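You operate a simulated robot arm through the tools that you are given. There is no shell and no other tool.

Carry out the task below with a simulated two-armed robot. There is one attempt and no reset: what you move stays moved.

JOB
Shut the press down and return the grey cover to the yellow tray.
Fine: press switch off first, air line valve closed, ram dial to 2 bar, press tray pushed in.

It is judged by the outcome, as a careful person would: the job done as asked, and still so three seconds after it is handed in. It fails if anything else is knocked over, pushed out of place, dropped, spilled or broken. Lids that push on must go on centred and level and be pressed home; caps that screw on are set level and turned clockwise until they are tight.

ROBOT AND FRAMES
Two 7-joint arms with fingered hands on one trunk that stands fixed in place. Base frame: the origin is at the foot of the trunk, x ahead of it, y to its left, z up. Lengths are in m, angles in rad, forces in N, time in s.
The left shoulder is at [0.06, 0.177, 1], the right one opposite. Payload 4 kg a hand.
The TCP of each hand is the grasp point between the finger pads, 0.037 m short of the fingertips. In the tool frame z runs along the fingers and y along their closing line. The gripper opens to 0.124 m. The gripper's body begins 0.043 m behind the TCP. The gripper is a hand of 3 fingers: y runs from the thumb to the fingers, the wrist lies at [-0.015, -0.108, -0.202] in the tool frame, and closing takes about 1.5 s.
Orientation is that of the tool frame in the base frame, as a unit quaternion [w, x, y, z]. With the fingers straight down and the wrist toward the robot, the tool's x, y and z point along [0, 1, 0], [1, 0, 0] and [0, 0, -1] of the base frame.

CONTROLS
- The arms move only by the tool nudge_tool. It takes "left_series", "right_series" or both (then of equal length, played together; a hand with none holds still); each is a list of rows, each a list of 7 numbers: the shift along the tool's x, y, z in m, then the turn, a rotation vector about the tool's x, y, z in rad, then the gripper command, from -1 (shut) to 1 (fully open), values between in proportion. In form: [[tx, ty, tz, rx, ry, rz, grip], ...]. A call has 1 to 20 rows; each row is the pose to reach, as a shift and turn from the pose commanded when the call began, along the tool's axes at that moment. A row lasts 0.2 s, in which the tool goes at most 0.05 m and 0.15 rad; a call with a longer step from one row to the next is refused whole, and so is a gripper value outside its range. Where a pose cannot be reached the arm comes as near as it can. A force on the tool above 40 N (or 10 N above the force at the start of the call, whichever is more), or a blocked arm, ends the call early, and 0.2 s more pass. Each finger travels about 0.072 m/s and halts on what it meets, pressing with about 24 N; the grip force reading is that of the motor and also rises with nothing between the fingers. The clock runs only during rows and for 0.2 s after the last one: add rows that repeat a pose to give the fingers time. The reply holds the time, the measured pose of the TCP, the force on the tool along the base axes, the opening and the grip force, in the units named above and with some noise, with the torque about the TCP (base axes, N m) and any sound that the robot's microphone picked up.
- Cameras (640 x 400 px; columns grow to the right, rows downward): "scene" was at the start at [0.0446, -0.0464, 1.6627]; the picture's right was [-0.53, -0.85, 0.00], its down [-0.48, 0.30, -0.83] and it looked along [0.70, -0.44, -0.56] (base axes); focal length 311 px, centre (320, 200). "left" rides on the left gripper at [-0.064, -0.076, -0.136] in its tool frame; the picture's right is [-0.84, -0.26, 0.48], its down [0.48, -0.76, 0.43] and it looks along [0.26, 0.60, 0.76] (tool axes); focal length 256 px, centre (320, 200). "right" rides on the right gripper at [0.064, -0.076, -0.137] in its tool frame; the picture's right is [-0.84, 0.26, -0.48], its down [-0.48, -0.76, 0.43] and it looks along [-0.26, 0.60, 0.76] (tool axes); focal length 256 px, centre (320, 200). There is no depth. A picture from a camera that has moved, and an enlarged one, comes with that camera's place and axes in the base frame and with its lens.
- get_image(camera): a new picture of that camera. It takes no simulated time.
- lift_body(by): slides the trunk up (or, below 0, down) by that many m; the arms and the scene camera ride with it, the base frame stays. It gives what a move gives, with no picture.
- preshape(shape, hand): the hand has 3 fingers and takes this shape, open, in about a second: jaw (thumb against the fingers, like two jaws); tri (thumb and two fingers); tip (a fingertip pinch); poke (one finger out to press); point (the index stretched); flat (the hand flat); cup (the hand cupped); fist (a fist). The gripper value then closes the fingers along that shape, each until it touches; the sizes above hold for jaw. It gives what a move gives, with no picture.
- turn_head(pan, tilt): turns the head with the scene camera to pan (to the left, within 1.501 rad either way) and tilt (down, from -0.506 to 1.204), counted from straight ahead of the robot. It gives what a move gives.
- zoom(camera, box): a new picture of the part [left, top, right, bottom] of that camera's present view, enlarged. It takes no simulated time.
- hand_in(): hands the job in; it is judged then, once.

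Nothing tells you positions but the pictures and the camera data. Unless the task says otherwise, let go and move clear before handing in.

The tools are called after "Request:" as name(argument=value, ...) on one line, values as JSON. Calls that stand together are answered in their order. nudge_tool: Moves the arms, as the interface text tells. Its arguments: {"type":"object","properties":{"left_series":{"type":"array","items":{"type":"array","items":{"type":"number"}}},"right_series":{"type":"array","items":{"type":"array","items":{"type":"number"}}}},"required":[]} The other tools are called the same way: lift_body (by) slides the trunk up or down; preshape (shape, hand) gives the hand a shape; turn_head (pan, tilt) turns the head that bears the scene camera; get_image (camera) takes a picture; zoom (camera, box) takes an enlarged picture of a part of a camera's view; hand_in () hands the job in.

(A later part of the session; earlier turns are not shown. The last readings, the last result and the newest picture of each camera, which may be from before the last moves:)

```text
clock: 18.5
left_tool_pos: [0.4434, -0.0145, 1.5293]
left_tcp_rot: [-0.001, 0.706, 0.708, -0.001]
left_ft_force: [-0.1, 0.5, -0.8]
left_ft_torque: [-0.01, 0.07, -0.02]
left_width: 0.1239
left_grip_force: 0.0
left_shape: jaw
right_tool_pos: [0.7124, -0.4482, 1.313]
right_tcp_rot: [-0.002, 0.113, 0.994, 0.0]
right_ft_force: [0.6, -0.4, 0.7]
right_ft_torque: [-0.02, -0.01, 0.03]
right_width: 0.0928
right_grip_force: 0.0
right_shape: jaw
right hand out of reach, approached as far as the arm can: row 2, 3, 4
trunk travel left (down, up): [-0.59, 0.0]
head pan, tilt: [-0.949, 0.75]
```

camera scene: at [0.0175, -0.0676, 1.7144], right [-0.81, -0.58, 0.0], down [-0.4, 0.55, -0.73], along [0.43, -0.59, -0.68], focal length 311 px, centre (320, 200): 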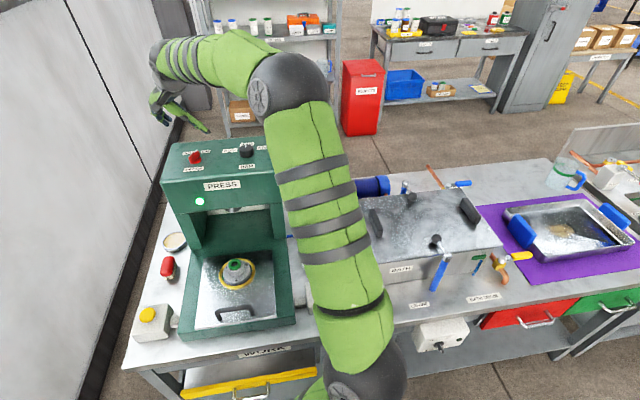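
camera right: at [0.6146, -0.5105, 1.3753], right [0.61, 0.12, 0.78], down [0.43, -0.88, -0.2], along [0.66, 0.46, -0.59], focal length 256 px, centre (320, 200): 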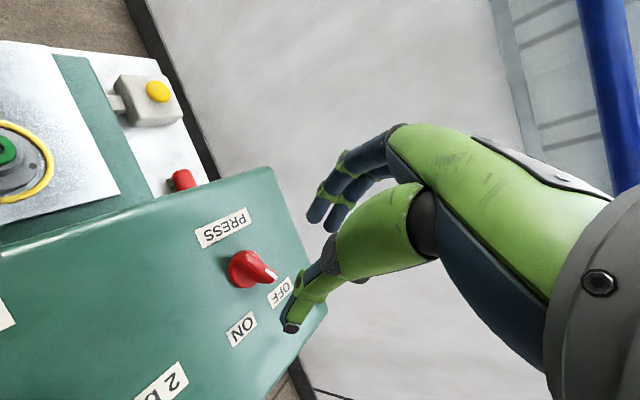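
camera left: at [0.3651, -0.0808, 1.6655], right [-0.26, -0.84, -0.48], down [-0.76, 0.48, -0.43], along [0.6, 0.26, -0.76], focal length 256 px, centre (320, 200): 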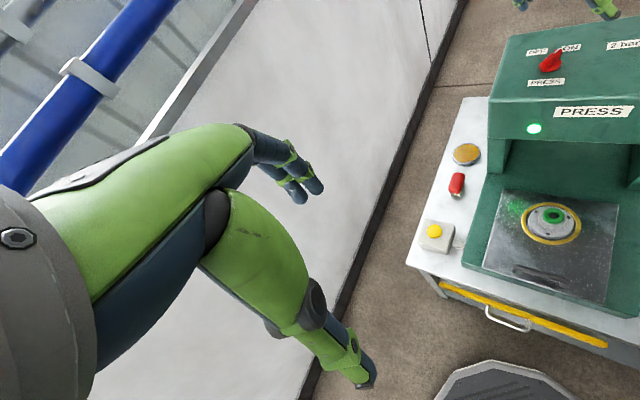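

Request:
nudge_tool(right_series=[[0.00165, -0.0119, 0, 0, 0, 0.14, 0.5], [0.0033, -0.0238, 0, 0, 0, 0.28, 0.5], [0.005, -0.0357, 0, 0, 0, 0.42, 0.5], [0.0066, -0.0476, 0, 0, 0, 0.56, 0.5], [0.0083, -0.0595, 0, 0, 0, 0.7, 0.5], [0.0099, -0.0715, 0, 0, 0, 0.84, 0.5], [0.0116, -0.0834, 0, 0, 0, 0.98, 0.5], [0.0132, -0.0953, 0, 0, 0, 1.12, 0.5], [0.0149, -0.1072, 0, 0, 0, 1.26, 0.5], [0.0165, -0.1191, 0, 0, 0, 1.4, 0.5], [0.0182, -0.131, 0, 0, 0, 1.54, 0.5], [0.0198, -0.1429, 0, 0, 0, 1.68, 0.5], [0.0198, -0.1429, 0, 0, 0, 1.68, 0.5]])

Request:
get_image(camera="right")

Request:
zoom(camera="scene", box=[140, 80, 300, 180])

```text
clock: 21.3
left_tool_pos: [0.439, -0.0168, 1.5304]
left_tcp_rot: [-0.001, 0.707, 0.707, -0.001]
left_ft_force: [0.0, -0.1, 0.2]
left_ft_torque: [-0.04, 0.0, 0.0]
left_width: 0.1238
left_grip_force: 0.1
left_shape: jaw
right_tool_pos: [0.66, -0.5867, 1.3141]
right_tcp_rot: [-0.001, 0.816, 0.577, 0.0]
right_ft_force: [0.4, 1.0, -0.2]
right_ft_torque: [-0.01, 0.03, 0.0]
right_width: 0.0932
right_grip_force: 0.1
right_shape: jaw
trunk travel left (down, up): [-0.59, 0.0]
head pan, tilt: [-0.949, 0.75]
```

```text
taken
camera right: at [0.6072, -0.5012, 1.4505], right [-0.04, -0.88, 0.48], down [-0.88, -0.2, -0.44], along [0.48, -0.44, -0.76], focal length 256 px, centre (320, 200)
```

right: 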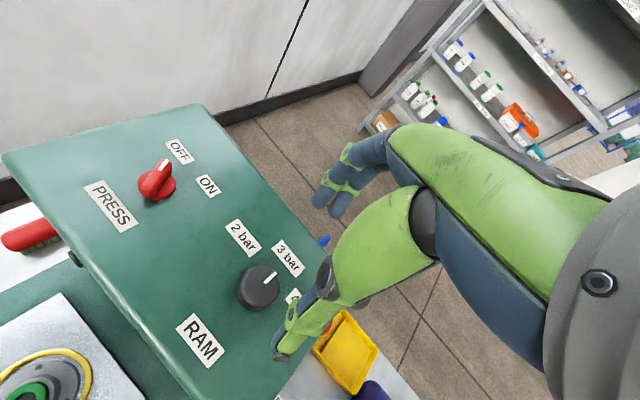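

```text
4.00 times, centred on (220, 130) of scene
camera zoom: at [0.0177, -0.0672, 1.7144], right [-0.81, -0.58, 0.0], down [-0.4, 0.55, -0.73], along [0.43, -0.59, -0.68], focal length 1245 px, centre (720, 480)
```

zoom: 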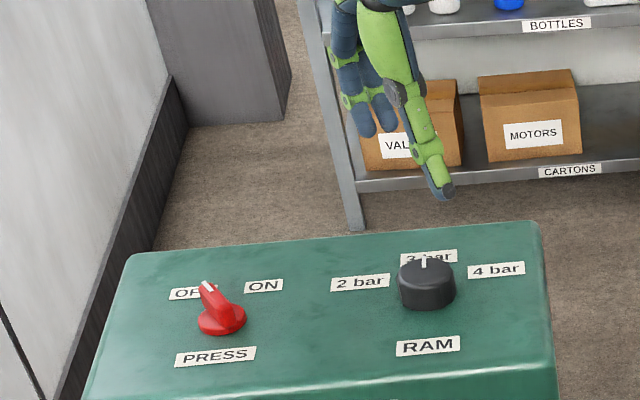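

Request:
zoom(camera="right", box=[200, 210, 344, 300])

```text
4.44 times, centred on (272, 255) of right
camera zoom: at [0.6072, -0.5012, 1.4505], right [-0.04, -0.88, 0.48], down [-0.88, -0.2, -0.44], along [0.48, -0.44, -0.76], focal length 1138 px, centre (533, -44)
```

zoom: 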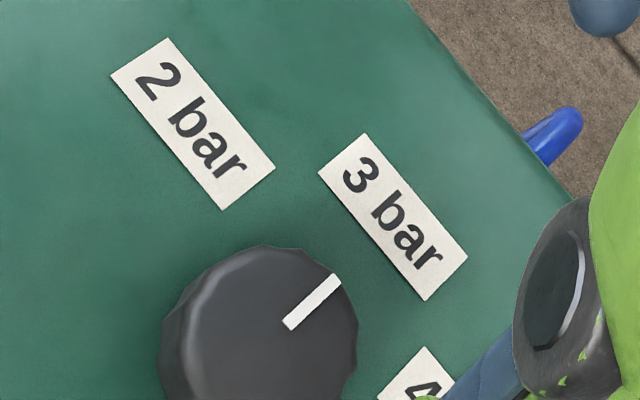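

Request:
zoom(camera="right", box=[190, 230, 350, 330])

Request:
zoom(camera="scene", box=[210, 130, 290, 180])

```text
4.00 times, centred on (270, 280) of right
camera zoom: at [0.6072, -0.5012, 1.4505], right [-0.04, -0.88, 0.48], down [-0.88, -0.2, -0.44], along [0.48, -0.44, -0.76], focal length 1024 px, centre (520, -120)
```

zoom: 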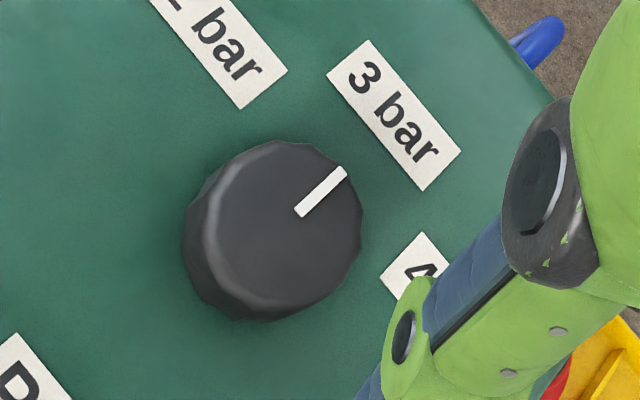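

```text
8.00 times, centred on (250, 155) of scene
camera zoom: at [0.0177, -0.0672, 1.7144], right [-0.81, -0.58, 0.0], down [-0.4, 0.55, -0.73], along [0.43, -0.59, -0.68], focal length 2490 px, centre (880, 560)
```

zoom: 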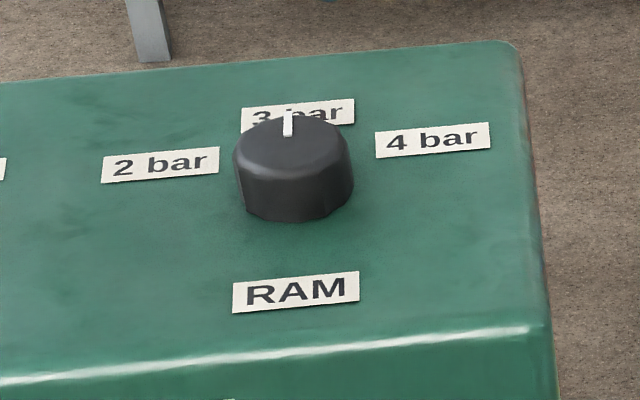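

Request:
nudge_tool(right_series=[[0.0028, -0.0042, 0.034, 0, 0, 0, 0.3], [0.0055, -0.0084, 0.068, 0, 0, 0, 0.2], [0.0055, -0.0084, 0.085, 0, 0, 0, 0.2], [0.0055, -0.0084, 0.085, 0, 0, 0, 0.2]])

Request:
get_image(camera="right")

Request:
zoom(camera="scene", box=[190, 110, 310, 185])

```text
clock: 22.3
left_tool_pos: [0.4399, -0.0175, 1.5296]
left_tcp_rot: [0.001, 0.707, 0.707, 0.0]
left_ft_force: [0.0, -0.8, 0.5]
left_ft_torque: [-0.01, -0.06, -0.03]
left_width: 0.1239
left_grip_force: 0.1
left_shape: jaw
right_tool_pos: [0.6522, -0.578, 1.2293]
right_tcp_rot: [0.0, 0.816, 0.578, -0.001]
right_ft_force: [-0.9, -0.4, 0.5]
right_ft_torque: [0.01, 0.05, -0.01]
right_width: 0.0751
right_grip_force: 0.0
right_shape: jaw
trunk travel left (down, up): [-0.59, 0.0]
head pan, tilt: [-0.949, 0.75]
```

```text
taken
camera right: at [0.6001, -0.4929, 1.3668], right [-0.04, -0.88, 0.48], down [-0.88, -0.2, -0.44], along [0.48, -0.44, -0.76], focal length 256 px, centre (320, 200)
```

right: 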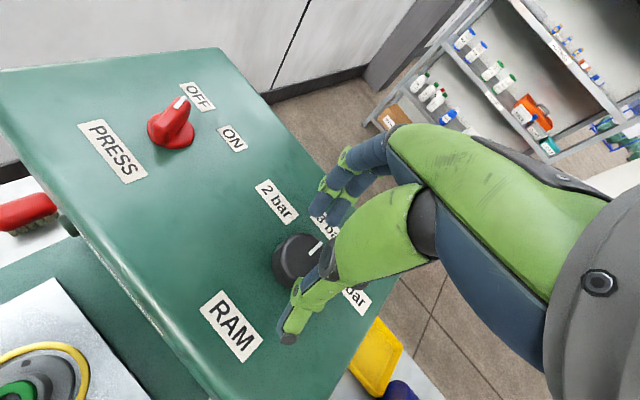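

```text
5.33 times, centred on (250, 148) of scene
camera zoom: at [0.0176, -0.0669, 1.7144], right [-0.81, -0.58, 0.0], down [-0.4, 0.55, -0.73], along [0.43, -0.59, -0.68], focal length 1660 px, centre (693, 480)
```

zoom: 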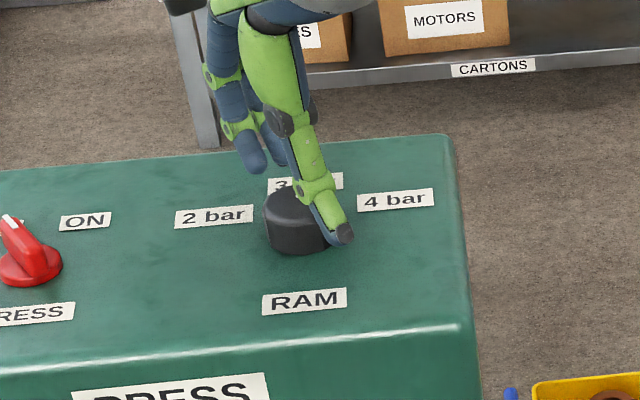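

The fingers are centred around the dial. I'll lower onto it and close.

Request:
nudge_tool(right_series=[[0, 0, 0.008, 0, 0, 0, 0.2], [0, 0, 0.016, 0, 0, 0, 0.2], [0, 0, 0.016, 0, 0, 0, -0.2], [0, 0, 0.016, 0, 0, 0, -0.6], [0, 0, 0.016, 0, 0, 0, -1], [0, 0, 0.016, 0, 0, 0, -1], [0, 0, 0.016, 0, 0, 0, -1], [0, 0, 0.016, 0, 0, 0, -1]])

Request:
get_image(camera="right")

Request:
zoom(camera="scene", box=[190, 110, 310, 185])

```text
clock: 24.1
left_tool_pos: [0.4386, -0.0164, 1.53]
left_tcp_rot: [0.0, 0.707, 0.707, 0.0]
left_ft_force: [0.8, -0.3, -0.1]
left_ft_torque: [-0.01, 0.01, 0.01]
left_width: 0.1236
left_grip_force: 0.0
left_shape: jaw
right_tool_pos: [0.6522, -0.5771, 1.2147]
right_tcp_rot: [0.001, 0.816, 0.578, 0.001]
right_ft_force: [2.3, -1.0, 3.7]
right_ft_torque: [-0.04, -0.07, -0.02]
right_width: 0.0381
right_grip_force: 23.9
right_shape: jaw
trunk travel left (down, up): [-0.59, 0.0]
head pan, tilt: [-0.949, 0.75]
```

```text
taken
camera right: at [0.6008, -0.4928, 1.3508], right [-0.04, -0.88, 0.48], down [-0.88, -0.2, -0.44], along [0.48, -0.44, -0.76], focal length 256 px, centre (320, 200)
```

right: 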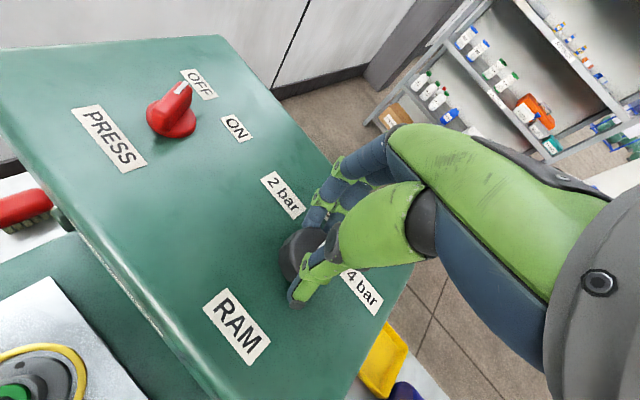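

```text
5.33 times, centred on (250, 148) of scene
camera zoom: at [0.0178, -0.067, 1.7144], right [-0.81, -0.58, 0.0], down [-0.4, 0.55, -0.73], along [0.43, -0.59, -0.68], focal length 1660 px, centre (693, 480)
```

zoom: 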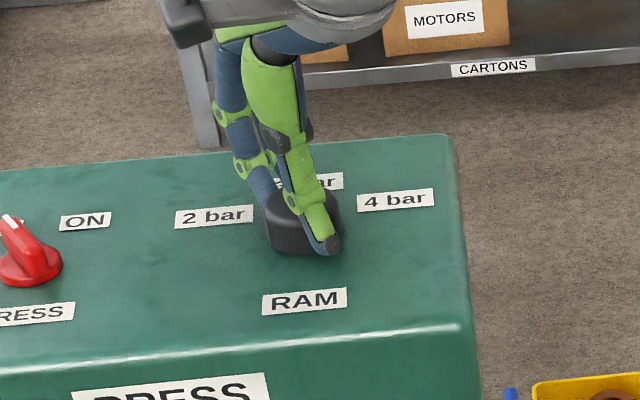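

Request:
nudge_tool(right_series=[[0, 0, 0, 0, 0, -0.13, -1], [0, 0, 0, 0, 0, -0.26, -1], [0, 0, 0, 0, 0, -0.39, -1], [0, 0, 0, 0, 0, -0.52, -1], [0, 0, 0, 0, 0, -0.65, -1], [0, 0, 0, 0, 0, -0.78, -1], [0, 0, 0, 0, 0, -0.91, -1], [0, 0, 0, 0, 0, -1.05, -1], [0, 0, 0, 0, 0, -1.05, -1]])

Request:
get_image(camera="right")

Request:
zoom(camera="scene", box=[190, 110, 310, 185])

```text
clock: 26.1
left_tool_pos: [0.4402, -0.0178, 1.5307]
left_tcp_rot: [0.0, 0.707, 0.707, 0.0]
left_ft_force: [0.8, -0.2, 0.1]
left_ft_torque: [0.0, 0.0, 0.01]
left_width: 0.1237
left_grip_force: 0.0
left_shape: jaw
right_tool_pos: [0.6535, -0.5803, 1.2142]
right_tcp_rot: [0.001, 0.416, 0.909, 0.0]
right_ft_force: [4.9, -15.5, 16.9]
right_ft_torque: [-0.51, -0.15, -0.24]
right_width: 0.038
right_grip_force: 24.2
right_shape: jaw
trunk travel left (down, up): [-0.59, 0.0]
head pan, tilt: [-0.949, 0.75]
```

```text
taken
camera right: at [0.5525, -0.5813, 1.3497], right [0.74, -0.47, 0.48], down [-0.26, -0.86, -0.44], along [0.62, 0.2, -0.76], focal length 256 px, centre (320, 200)
```

right: 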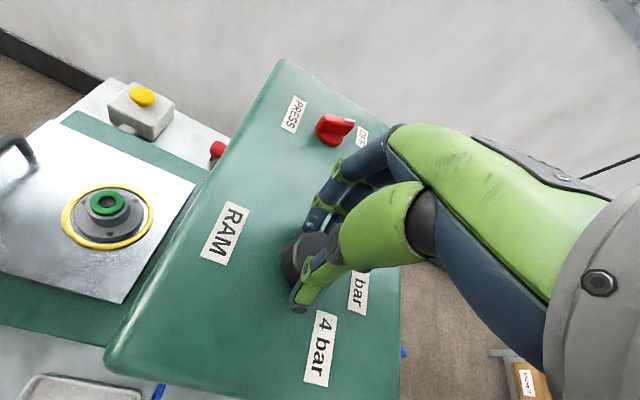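

```text
5.33 times, centred on (250, 148) of scene
camera zoom: at [0.0172, -0.0682, 1.7144], right [-0.81, -0.58, 0.0], down [-0.4, 0.56, -0.73], along [0.43, -0.59, -0.68], focal length 1660 px, centre (693, 480)
```

zoom: 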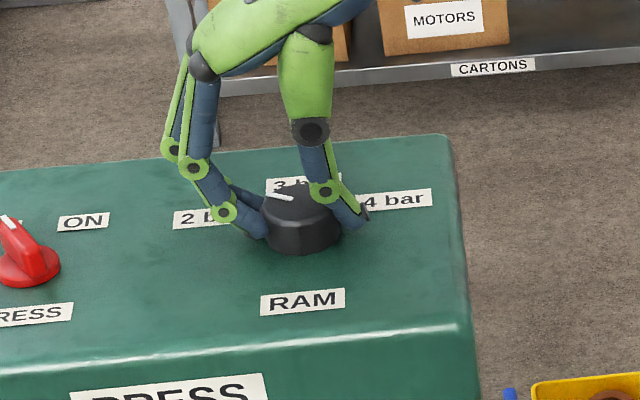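

The dial has turned and its pointer now looks towards 2 bar. I'll release and inspect.

Request:
nudge_tool(right_series=[[0, 0, 0, 0, 0, 0, -0.6], [0, 0, 0, 0, 0, 0, -0.2], [0, 0, 0, 0, 0, 0, 0.2], [0, 0, 0, 0, 0, 0, 0.3], [0, 0, -0.03, 0, 0, 0, 0.3], [0, 0, -0.07, 0, 0, 0, 0.3], [0, 0, -0.11, 0, 0, 0, 0.3], [0, 0, -0.11, 0, 0, 0, 0.3]])

Request:
get_image(camera="right")

Request:
zoom(camera="scene", box=[190, 110, 310, 185])

Request:
zoom(camera="right", box=[220, 180, 380, 280])

```text
clock: 27.9
left_tool_pos: [0.44, -0.017, 1.5306]
left_tcp_rot: [-0.001, 0.707, 0.708, -0.001]
left_ft_force: [-0.6, -0.2, -0.9]
left_ft_torque: [0.01, 0.02, -0.02]
left_width: 0.1236
left_grip_force: 0.0
left_shape: jaw
right_tool_pos: [0.6524, -0.5775, 1.3232]
right_tcp_rot: [0.0, 0.417, 0.909, 0.001]
right_ft_force: [-0.5, -0.4, -0.1]
right_ft_torque: [-0.03, 0.03, -0.02]
right_width: 0.0801
right_grip_force: 0.0
right_shape: jaw
trunk travel left (down, up): [-0.59, 0.0]
head pan, tilt: [-0.949, 0.75]
```

```text
taken
camera right: at [0.5515, -0.58, 1.4594], right [0.74, -0.47, 0.48], down [-0.26, -0.86, -0.44], along [0.62, 0.2, -0.76], focal length 256 px, centre (320, 200)
```

right: 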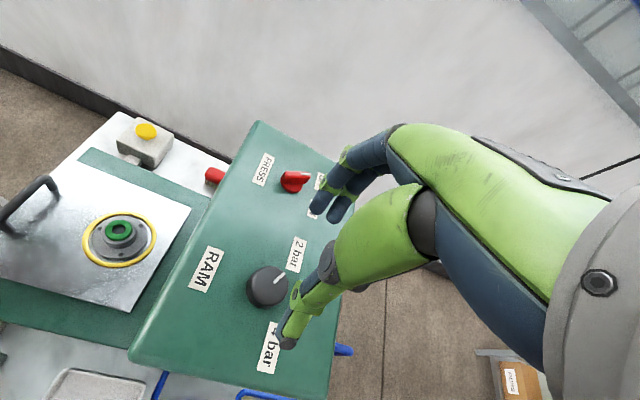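

```text
5.33 times, centred on (250, 148) of scene
camera zoom: at [0.0179, -0.0675, 1.7144], right [-0.81, -0.58, 0.0], down [-0.4, 0.55, -0.73], along [0.43, -0.59, -0.68], focal length 1660 px, centre (693, 480)
```

zoom: 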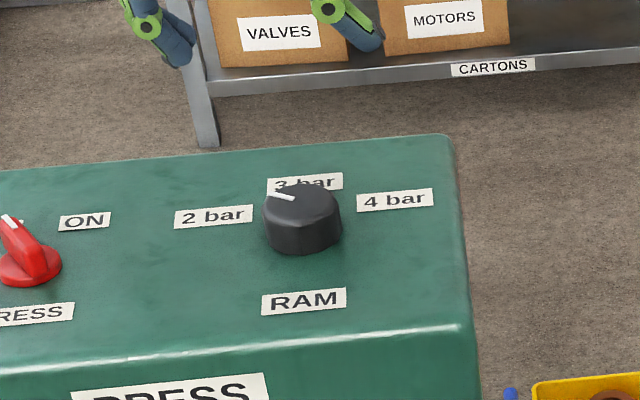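

```text
4.00 times, centred on (300, 230) of right
camera zoom: at [0.5515, -0.58, 1.4594], right [0.74, -0.47, 0.48], down [-0.26, -0.86, -0.44], along [0.62, 0.2, -0.76], focal length 1024 px, centre (400, 80)
```

zoom: 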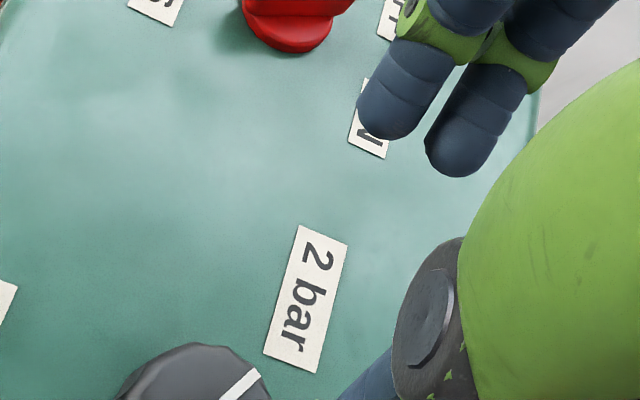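

Request:
zoom(camera="right", box=[210, 220, 354, 310])

Request:
zoom(camera="scene", box=[210, 130, 290, 180])

```text
4.44 times, centred on (282, 265) of right
camera zoom: at [0.5515, -0.58, 1.4594], right [0.74, -0.47, 0.48], down [-0.26, -0.86, -0.44], along [0.62, 0.2, -0.76], focal length 1138 px, centre (489, -89)
```

zoom: 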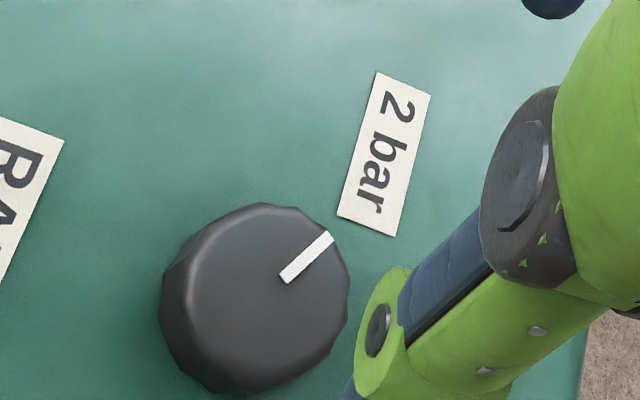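

```text
8.00 times, centred on (250, 155) of scene
camera zoom: at [0.0179, -0.0675, 1.7144], right [-0.81, -0.58, 0.0], down [-0.4, 0.55, -0.73], along [0.43, -0.59, -0.68], focal length 2490 px, centre (880, 560)
```

zoom: 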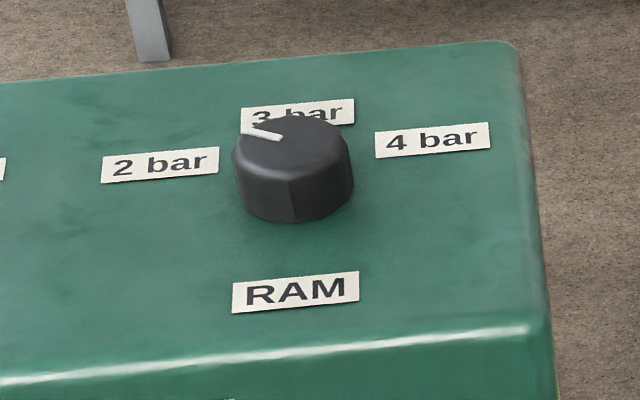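

The dial points at 2 bar (about 59° of turn, in line with the label). Next is the air valve, to the right of the press, so I'll zoom in there.

Request:
get_image(camera="scene")

Request:
zoom(camera="scene", box=[270, 165, 366, 225])

Request:
zoom(camera="scene", box=[170, 220, 330, 320])

```text
taken
camera scene: at [0.0179, -0.0675, 1.7144], right [-0.81, -0.58, 0.0], down [-0.4, 0.55, -0.73], along [0.43, -0.59, -0.68], focal length 311 px, centre (320, 200)
```

scene: 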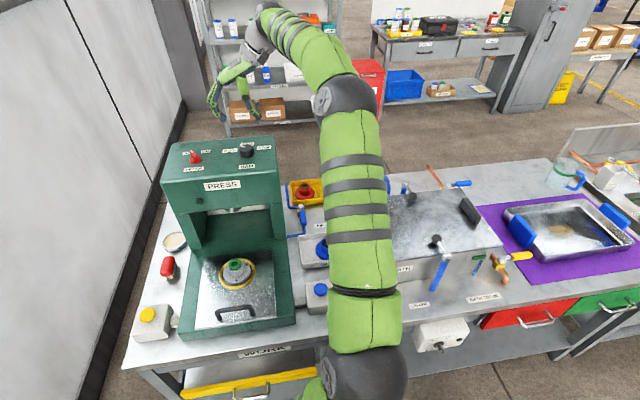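

```text
6.67 times, centred on (318, 195) of scene
camera zoom: at [0.0179, -0.0675, 1.7144], right [-0.81, -0.58, 0.0], down [-0.4, 0.55, -0.73], along [0.43, -0.59, -0.68], focal length 2075 px, centre (333, 233)
```

zoom: 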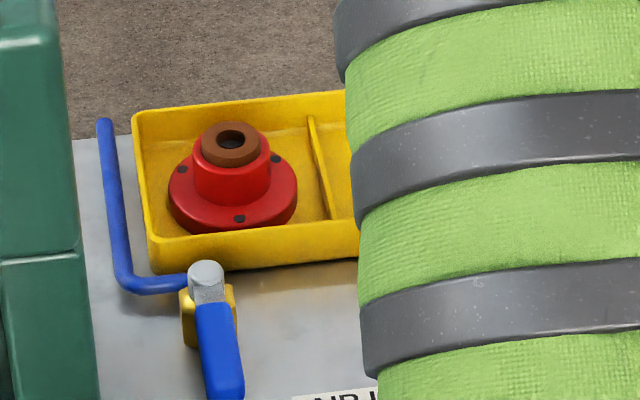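

```text
4.00 times, centred on (250, 270) of scene
camera zoom: at [0.0179, -0.0675, 1.7144], right [-0.81, -0.58, 0.0], down [-0.4, 0.55, -0.73], along [0.43, -0.59, -0.68], focal length 1245 px, centre (600, -80)
```

zoom: 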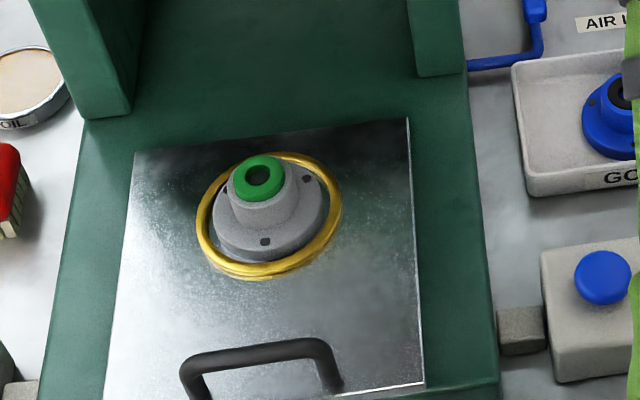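

Request:
nudge_tool(right_series=[[0.023, -0.02, 0, 0, 0, 0.137, 0], [0.046, -0.04, 0, 0, 0, 0.274, 0], [0.069, -0.06, 0, 0, 0, 0.411, 0], [0.092, -0.08, 0, 0, 0, 0.548, 0], [0.115, -0.1, 0, 0, 0, 0.685, 0], [0.138, -0.12, 0, 0, 0, 0.822, 0], [0.161, -0.14, 0, 0, 0, 0.959, 0], [0.184, -0.16, 0, 0, 0, 1.096, 0], [0.207, -0.18, 0, 0, 0, 1.233, 0], [0.23, -0.2, 0, 0, 0, 1.37, 0], [0.2528, -0.2203, 0, 0, 0, 1.5, 0], [0.2528, -0.2203, 0.043, 0, 0, 1.5, 0], [0.2528, -0.2203, 0.086, 0, 0, 1.5, 0], [0.2528, -0.2203, 0.13, 0, 0, 1.5, 0], [0.2528, -0.2203, 0.173, 0, 0, 1.5, 0]])

Request:
get_image(camera="right")

Request:
get_image(camera="scene")

```text
clock: 31.1
left_tool_pos: [0.4414, -0.0178, 1.5299]
left_tcp_rot: [0.0, 0.707, 0.707, 0.0]
left_ft_force: [-0.9, -1.1, 0.0]
left_ft_torque: [0.02, -0.01, 0.0]
left_width: 0.1236
left_grip_force: 0.0
left_shape: jaw
right_tool_pos: [0.3225, -0.5304, 1.15]
right_tcp_rot: [0.0, 0.924, 0.382, 0.001]
right_ft_force: [-1.2, 0.9, -0.8]
right_ft_torque: [0.02, 0.01, 0.02]
right_width: 0.0622
right_grip_force: 0.1
right_shape: jaw
trunk travel left (down, up): [-0.59, 0.0]
head pan, tilt: [-0.949, 0.75]
```

```text
taken
camera right: at [0.3124, -0.4322, 1.2856], right [-0.41, -0.77, 0.48], down [-0.88, 0.2, -0.44], along [0.24, -0.6, -0.76], focal length 256 px, centre (320, 200)
```

right: 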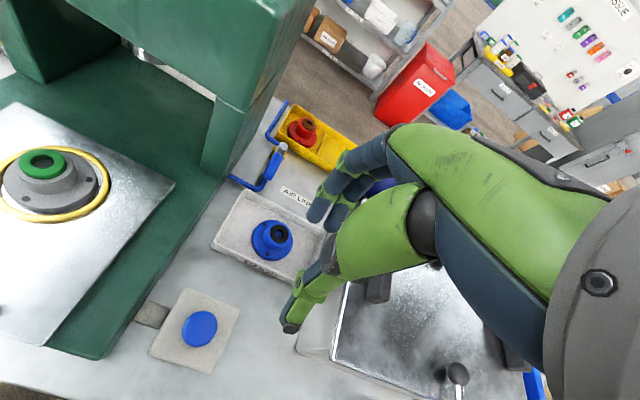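

```text
taken
camera scene: at [0.0191, -0.0673, 1.7144], right [-0.81, -0.58, 0.0], down [-0.4, 0.55, -0.73], along [0.43, -0.59, -0.68], focal length 311 px, centre (320, 200)
```

scene: 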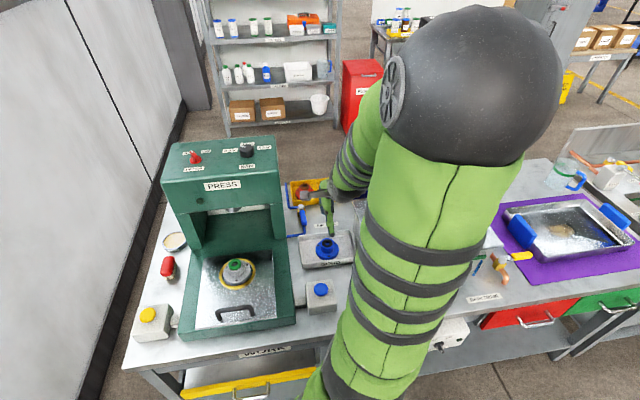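

Request:
zoom(camera="right", box=[210, 80, 370, 180])

Request:
zoom(camera="scene", box=[270, 165, 366, 225])

Request:
zoom(camera="right", box=[130, 180, 330, 305])

```text
4.00 times, centred on (290, 130) of right
camera zoom: at [0.3124, -0.4322, 1.2856], right [-0.41, -0.77, 0.48], down [-0.88, 0.2, -0.44], along [0.24, -0.6, -0.76], focal length 1024 px, centre (440, 480)
```

zoom: 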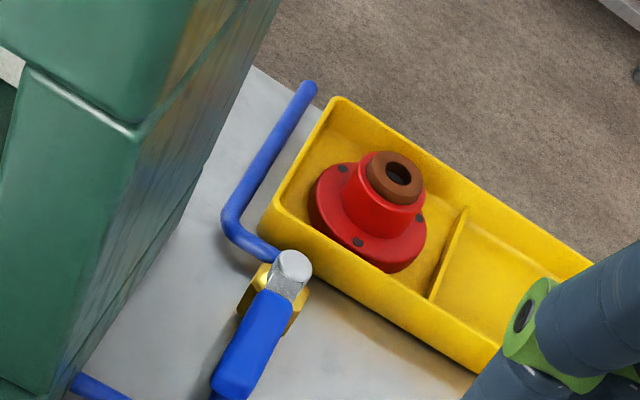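

```text
6.67 times, centred on (318, 195) of scene
camera zoom: at [0.0191, -0.0673, 1.7144], right [-0.81, -0.58, 0.0], down [-0.4, 0.55, -0.73], along [0.43, -0.59, -0.68], focal length 2075 px, centre (333, 233)
```

zoom: 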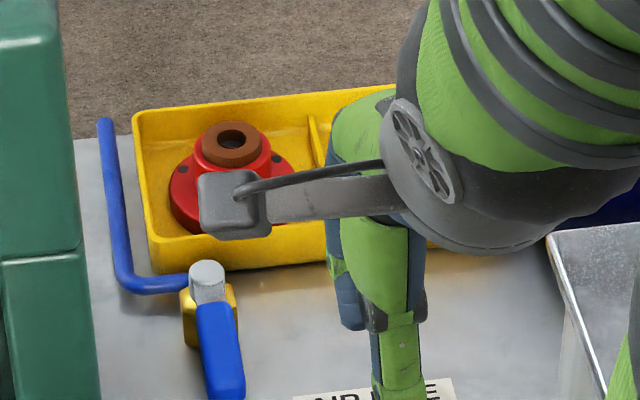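

```text
3.20 times, centred on (230, 242) of right
camera zoom: at [0.3124, -0.4322, 1.2856], right [-0.41, -0.77, 0.48], down [-0.88, 0.2, -0.44], along [0.24, -0.6, -0.76], focal length 819 px, centre (608, 64)
```

zoom: 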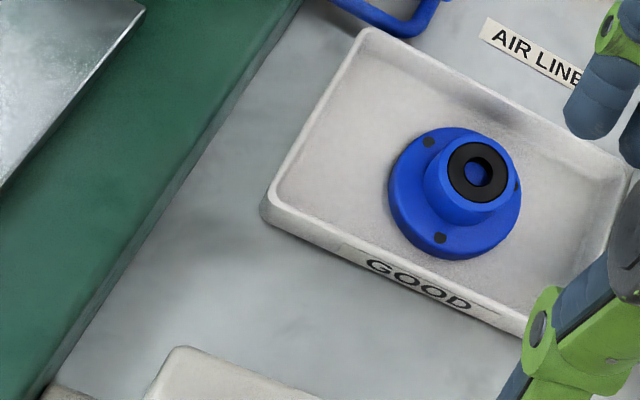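

I need a second view from a different side for depth, so I'll swing the right hand out to the right of the valve, staying high.

Request:
nudge_tool(right_series=[[-0.007, 0.034, 0, 0, 0, -0.13, 0], [-0.014, 0.068, 0, 0, 0, -0.26, 0], [-0.021, 0.101, 0, 0, 0, -0.39, 0], [-0.028, 0.135, 0, 0, 0, -0.52, 0], [-0.035, 0.169, 0, 0, 0, -0.65, 0], [-0.0425, 0.203, 0, 0, 0, -0.785, 0], [-0.0425, 0.203, 0, 0, 0, -0.785, 0]])

Request:
get_image(camera="right")

Request:
get_image(camera="scene")

```text
clock: 32.9
left_tool_pos: [0.4395, -0.0189, 1.5305]
left_tcp_rot: [0.0, 0.708, 0.706, 0.0]
left_ft_force: [-0.3, -0.5, 0.0]
left_ft_torque: [-0.04, -0.05, -0.03]
left_width: 0.1239
left_grip_force: 0.1
left_shape: jaw
right_tool_pos: [0.2237, -0.8049, 1.113]
right_tcp_rot: [-0.048, 0.823, 0.564, -0.046]
right_ft_force: [-0.6, 1.0, -0.2]
right_ft_torque: [0.0, 0.01, 0.01]
right_width: 0.0622
right_grip_force: 0.2
right_shape: jaw
trunk travel left (down, up): [-0.59, 0.0]
head pan, tilt: [-0.949, 0.75]
stopped in row 7 (right hand): the arm was blocked; the commanded pose is now the measured one
```

```text
taken
camera right: at [0.1942, -0.7224, 1.2574], right [0.0, -0.89, 0.46], down [-0.93, -0.16, -0.32], along [0.36, -0.43, -0.83], focal length 256 px, centre (320, 200)
```

right: 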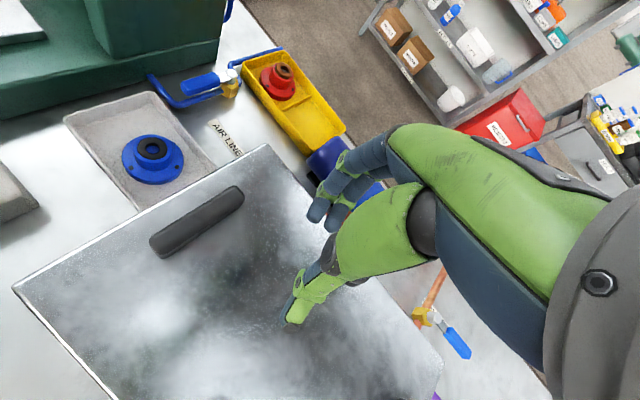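

```text
taken
camera scene: at [0.0173, -0.0672, 1.7143], right [-0.81, -0.58, 0.0], down [-0.4, 0.55, -0.73], along [0.43, -0.59, -0.68], focal length 311 px, centre (320, 200)
```

scene: 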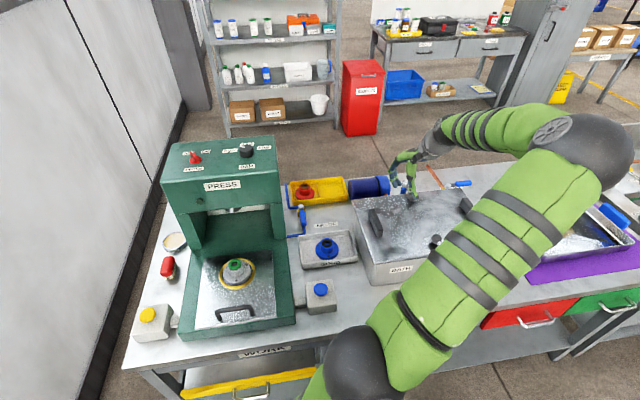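

The arm hit a limit and stopped off to the right with no contact force, and this view is still useful for triangulation. I'll zoom in.

Request:
zoom(camera="right", box=[130, 30, 290, 130])

Request:
zoom(camera="right", box=[200, 20, 360, 120])

Request:
zoom(camera="scene", box=[340, 130, 640, 317])

```text
4.00 times, centred on (210, 80) of right
camera zoom: at [0.1942, -0.7224, 1.2574], right [0.0, -0.89, 0.46], down [-0.93, -0.16, -0.32], along [0.36, -0.43, -0.83], focal length 1024 px, centre (760, 680)
```

zoom: 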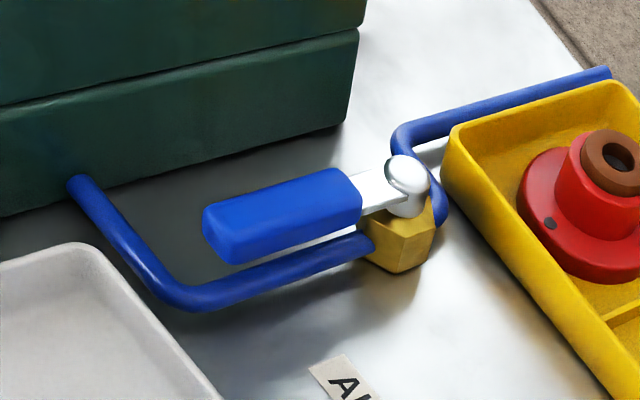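

```text
4.00 times, centred on (280, 70) of right
camera zoom: at [0.1942, -0.7224, 1.2574], right [0.0, -0.89, 0.46], down [-0.93, -0.16, -0.32], along [0.36, -0.43, -0.83], focal length 1024 px, centre (480, 720)
```

zoom: 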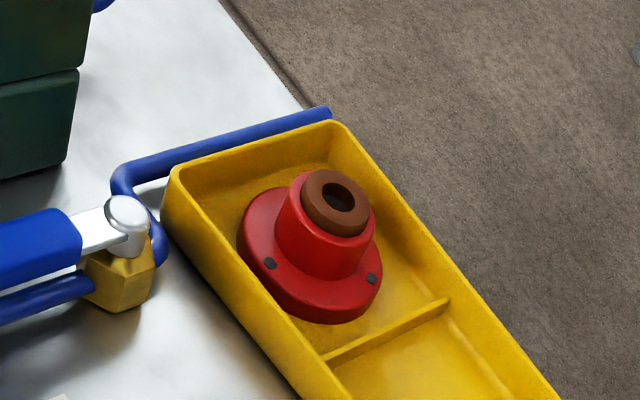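

```text
2.13 times, centred on (490, 224) of scene
camera zoom: at [0.0173, -0.0672, 1.7143], right [-0.81, -0.58, 0.0], down [-0.4, 0.55, -0.73], along [0.43, -0.59, -0.68], focal length 664 px, centre (-43, 150)
```

zoom: 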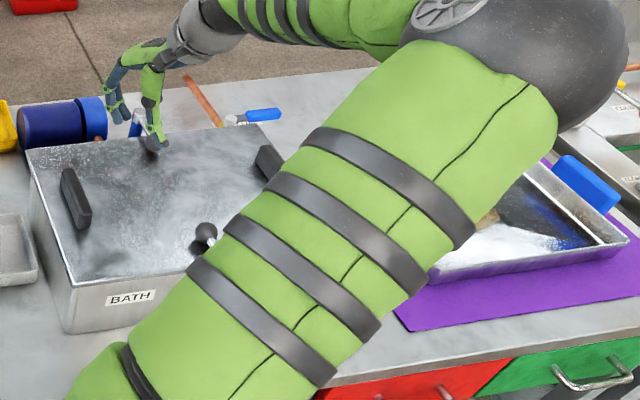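

From two views the valve stem is at (0.594, -0.743, 0.856). Its handle points toward the bench front (azimuth about 134°) and is about 9 cm long, and the table is at z≈0.797. The press column blocks the left side, so the handle has to swing to the right. I'll bring the arm back to its earlier pose first.

Request:
nudge_tool(right_series=[[0.0415, -0.0017, -0.006, -0.0178, 0.007, 0.0594, 0], [0.0831, -0.0034, -0.012, -0.0357, 0.0139, 0.1188, 0], [0.1246, -0.0051, -0.018, -0.0535, 0.0209, 0.1782, 0], [0.1662, -0.0069, -0.0241, -0.0714, 0.0278, 0.2375, 0], [0.2077, -0.0086, -0.0301, -0.0892, 0.0348, 0.2969, 0], [0.2493, -0.0103, -0.0361, -0.1071, 0.0417, 0.3563, 0], [0.2908, -0.012, -0.0421, -0.1249, 0.0487, 0.4157, 0], [0.2908, -0.012, -0.0421, -0.1249, 0.0487, 0.4157, 0]])

Request:
get_image(camera="scene")

```text
clock: 34.9
left_tool_pos: [0.4385, -0.0188, 1.53]
left_tcp_rot: [0.0, 0.707, 0.707, 0.001]
left_ft_force: [0.1, 0.3, -0.5]
left_ft_torque: [0.03, -0.01, 0.0]
left_width: 0.1237
left_grip_force: 0.1
left_shape: jaw
right_tool_pos: [0.3613, -0.4984, 1.1645]
right_tcp_rot: [0.008, 0.9, 0.435, 0.02]
right_ft_force: [-0.9, 0.1, 0.0]
right_ft_torque: [0.05, -0.03, 0.03]
right_width: 0.0619
right_grip_force: 0.1
right_shape: jaw
trunk travel left (down, up): [-0.59, 0.0]
head pan, tilt: [-0.949, 0.75]
stopped in row 8 (right hand): the arm was blocked; the commanded pose is now the measured one
```

```text
taken
camera scene: at [0.0162, -0.0684, 1.7144], right [-0.81, -0.58, 0.0], down [-0.4, 0.56, -0.73], along [0.43, -0.59, -0.68], focal length 311 px, centre (320, 200)
```

scene: 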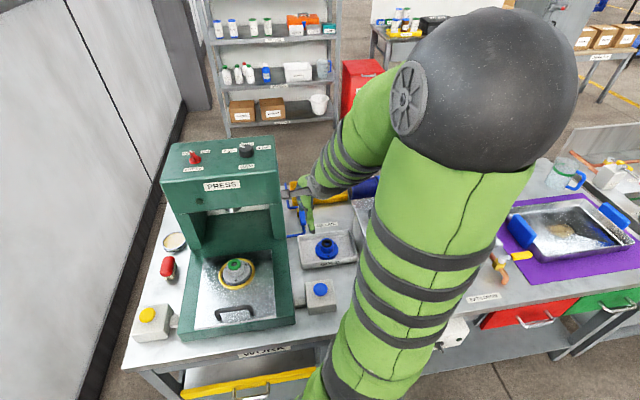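

The hand is back with the elbow up and nothing has been touched. I'll try the single-finger "poke" shape to see how slim it is for the narrow gap left of the valve handle.

Request:
preshape(shape="poke", hand="right")

Request:
get_image(camera="right")

Request:
zoom(camera="scene", box=[260, 150, 420, 250])

```text
clock: 35.8
left_tool_pos: [0.4406, -0.0178, 1.5301]
left_tcp_rot: [0.0, 0.707, 0.707, 0.0]
left_ft_force: [0.2, 0.7, 0.1]
left_ft_torque: [-0.02, 0.02, -0.02]
left_width: 0.1239
left_grip_force: 0.1
left_shape: jaw
right_tool_pos: [0.361, -0.4987, 1.1648]
right_tcp_rot: [0.008, 0.9, 0.435, 0.019]
right_ft_force: [-0.8, -0.3, 0.2]
right_ft_torque: [-0.01, 0.0, -0.01]
right_width: 0.0
right_grip_force: 0.0
right_shape: poke
trunk travel left (down, up): [-0.59, 0.0]
head pan, tilt: [-0.949, 0.75]
```

```text
taken
camera right: at [0.335, -0.4015, 1.2996], right [-0.34, -0.82, 0.47], down [-0.88, 0.1, -0.47], along [0.34, -0.57, -0.75], focal length 256 px, centre (320, 200)
```

right: 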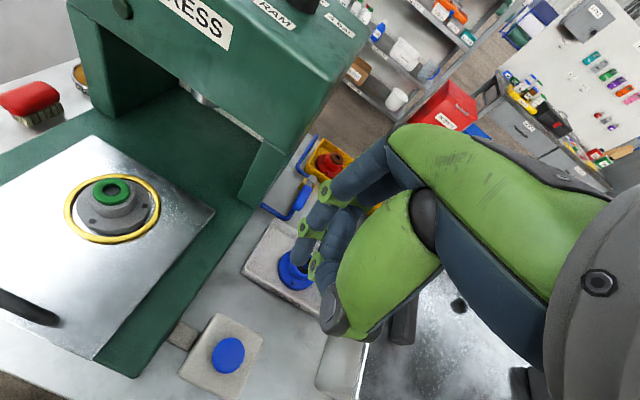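

```text
4.00 times, centred on (340, 200) of scene
camera zoom: at [0.0176, -0.0671, 1.7144], right [-0.81, -0.58, 0.0], down [-0.4, 0.55, -0.73], along [0.43, -0.59, -0.68], focal length 1245 px, centre (240, 200)
```

zoom: 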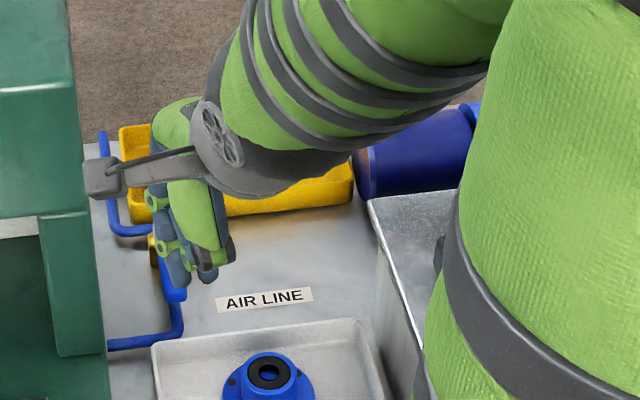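

Request:
zoom(camera="right", box=[250, 160, 442, 280])

Request:
preshape(shape="point", hand="right")

Request:
get_image(camera="right")

Request:
zoom(camera="scene", box=[260, 150, 420, 250])

```text
3.33 times, centred on (346, 220) of right
camera zoom: at [0.335, -0.4015, 1.2996], right [-0.34, -0.82, 0.47], down [-0.88, 0.1, -0.47], along [0.34, -0.57, -0.75], focal length 853 px, centre (233, 133)
```

zoom: 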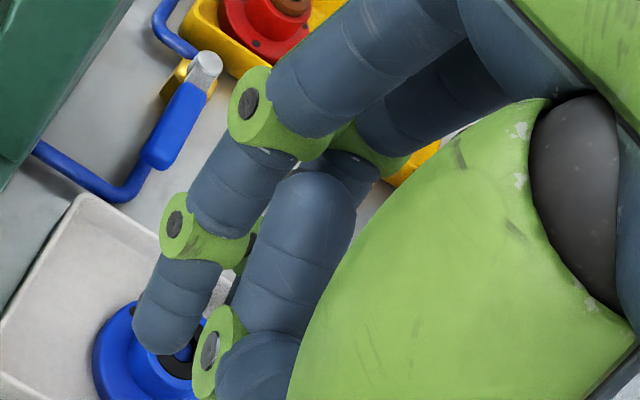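

```text
clock: 36.7
left_tool_pos: [0.4417, -0.0171, 1.5293]
left_tcp_rot: [0.001, 0.707, 0.707, -0.001]
left_ft_force: [1.1, -0.2, -0.2]
left_ft_torque: [0.04, 0.01, -0.02]
left_width: 0.1237
left_grip_force: 0.0
left_shape: jaw
right_tool_pos: [0.3613, -0.4987, 1.1637]
right_tcp_rot: [0.008, 0.9, 0.434, 0.02]
right_ft_force: [-0.2, 0.4, 0.0]
right_ft_torque: [0.0, -0.01, 0.03]
right_width: 0.1181
right_grip_force: 0.0
right_shape: point
trunk travel left (down, up): [-0.59, 0.0]
head pan, tilt: [-0.949, 0.75]
```

```text
taken
camera right: at [0.3351, -0.4015, 1.2996], right [-0.34, -0.82, 0.47], down [-0.88, 0.1, -0.47], along [0.34, -0.57, -0.75], focal length 256 px, centre (320, 200)
```

right: 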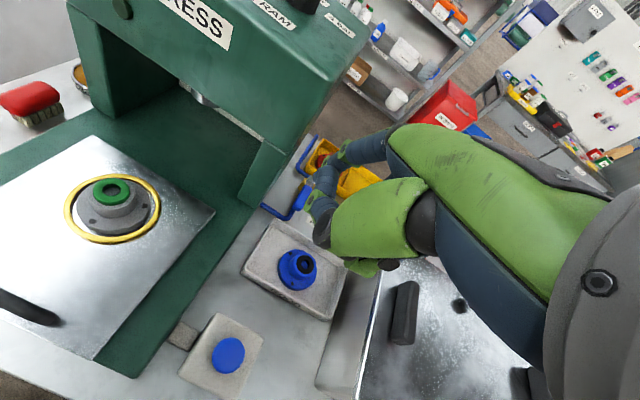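

```text
4.00 times, centred on (340, 200) of scene
camera zoom: at [0.0178, -0.067, 1.7144], right [-0.81, -0.58, 0.0], down [-0.4, 0.55, -0.73], along [0.43, -0.59, -0.68], focal length 1245 px, centre (240, 200)
```

zoom: 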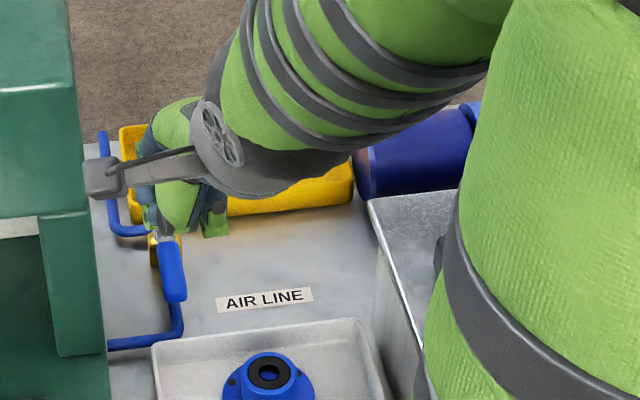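

A better plan is an open hand with the two fingers in the gap left of the handle, the thumb and wrist to the right clear of the press, sweeping the handle in an arc. I'll return to the jaw shape and move there at a safe height.

Request:
preshape(shape="jaw", hand="right")

Request:
nudge_tool(right_series=[[-0.011, 0.009, 0, 0, 0, -0.13, 0.5], [-0.022, 0.018, 0, 0, 0, -0.26, 0.5], [-0.033, 0.027, 0, 0, 0, -0.39, 0.5], [-0.044, 0.036, 0, 0, 0, -0.52, 0.5], [-0.055, 0.045, 0, 0, 0, -0.65, 0.5], [-0.066, 0.054, 0, 0, 0, -0.78, 0.5], [-0.077, 0.063, 0, 0, 0, -0.91, 0.5], [-0.088, 0.072, 0, 0, 0, -1.04, 0.5], [-0.098, 0.081, 0, 0, 0, -1.17, 0.5], [-0.107, 0.09, 0, 0, 0, -1.3, 0.5], [-0.115, 0.0998, 0, 0, 0, -1.43, 0.5], [-0.115, 0.0998, 0, 0, 0, -1.456, 0.5]])

Request:
get_image(camera="right")

Request:
get_image(camera="scene")

```text
clock: 37.6
left_tool_pos: [0.44, -0.0179, 1.529]
left_tcp_rot: [0.0, 0.707, 0.707, 0.0]
left_ft_force: [-0.7, 0.0, -1.1]
left_ft_torque: [0.01, -0.01, 0.02]
left_width: 0.1237
left_grip_force: 0.1
left_shape: jaw
right_tool_pos: [0.3613, -0.4982, 1.1645]
right_tcp_rot: [0.008, 0.9, 0.435, 0.018]
right_ft_force: [-0.2, -0.6, -0.6]
right_ft_torque: [0.0, 0.01, -0.02]
right_width: 0.1237
right_grip_force: 0.0
right_shape: jaw
trunk travel left (down, up): [-0.59, 0.0]
head pan, tilt: [-0.949, 0.75]
```

```text
clock: 40.2
left_tool_pos: [0.4401, -0.0168, 1.5303]
left_tcp_rot: [-0.001, 0.708, 0.707, 0.001]
left_ft_force: [0.1, -0.2, -0.3]
left_ft_torque: [0.01, 0.01, 0.01]
left_width: 0.1236
left_grip_force: 0.0
left_shape: jaw
right_tool_pos: [0.3676, -0.6498, 1.1655]
right_tcp_rot: [0.02, 0.382, 0.924, 0.009]
right_ft_force: [-0.1, 0.1, -0.7]
right_ft_torque: [-0.02, 0.01, 0.01]
right_width: 0.0931
right_grip_force: 0.2
right_shape: jaw
trunk travel left (down, up): [-0.59, 0.0]
head pan, tilt: [-0.949, 0.75]
```

```text
taken
camera right: at [0.2625, -0.6591, 1.2969], right [0.75, -0.41, 0.51], down [-0.18, -0.88, -0.44], along [0.63, 0.24, -0.73], focal length 256 px, centre (320, 200)
```

right: 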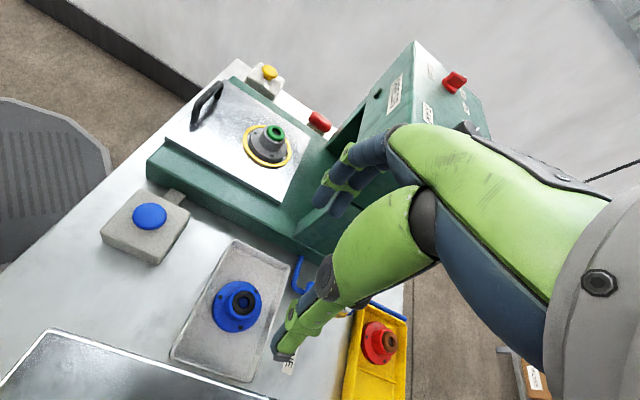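

```text
taken
camera scene: at [0.0173, -0.0668, 1.7144], right [-0.81, -0.58, 0.0], down [-0.4, 0.55, -0.73], along [0.43, -0.59, -0.68], focal length 311 px, centre (320, 200)
```

scene: 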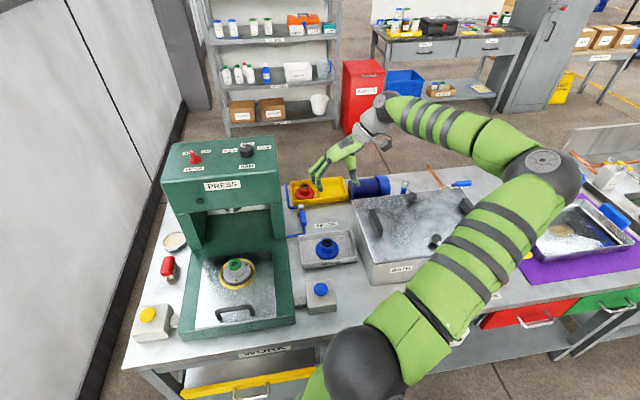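

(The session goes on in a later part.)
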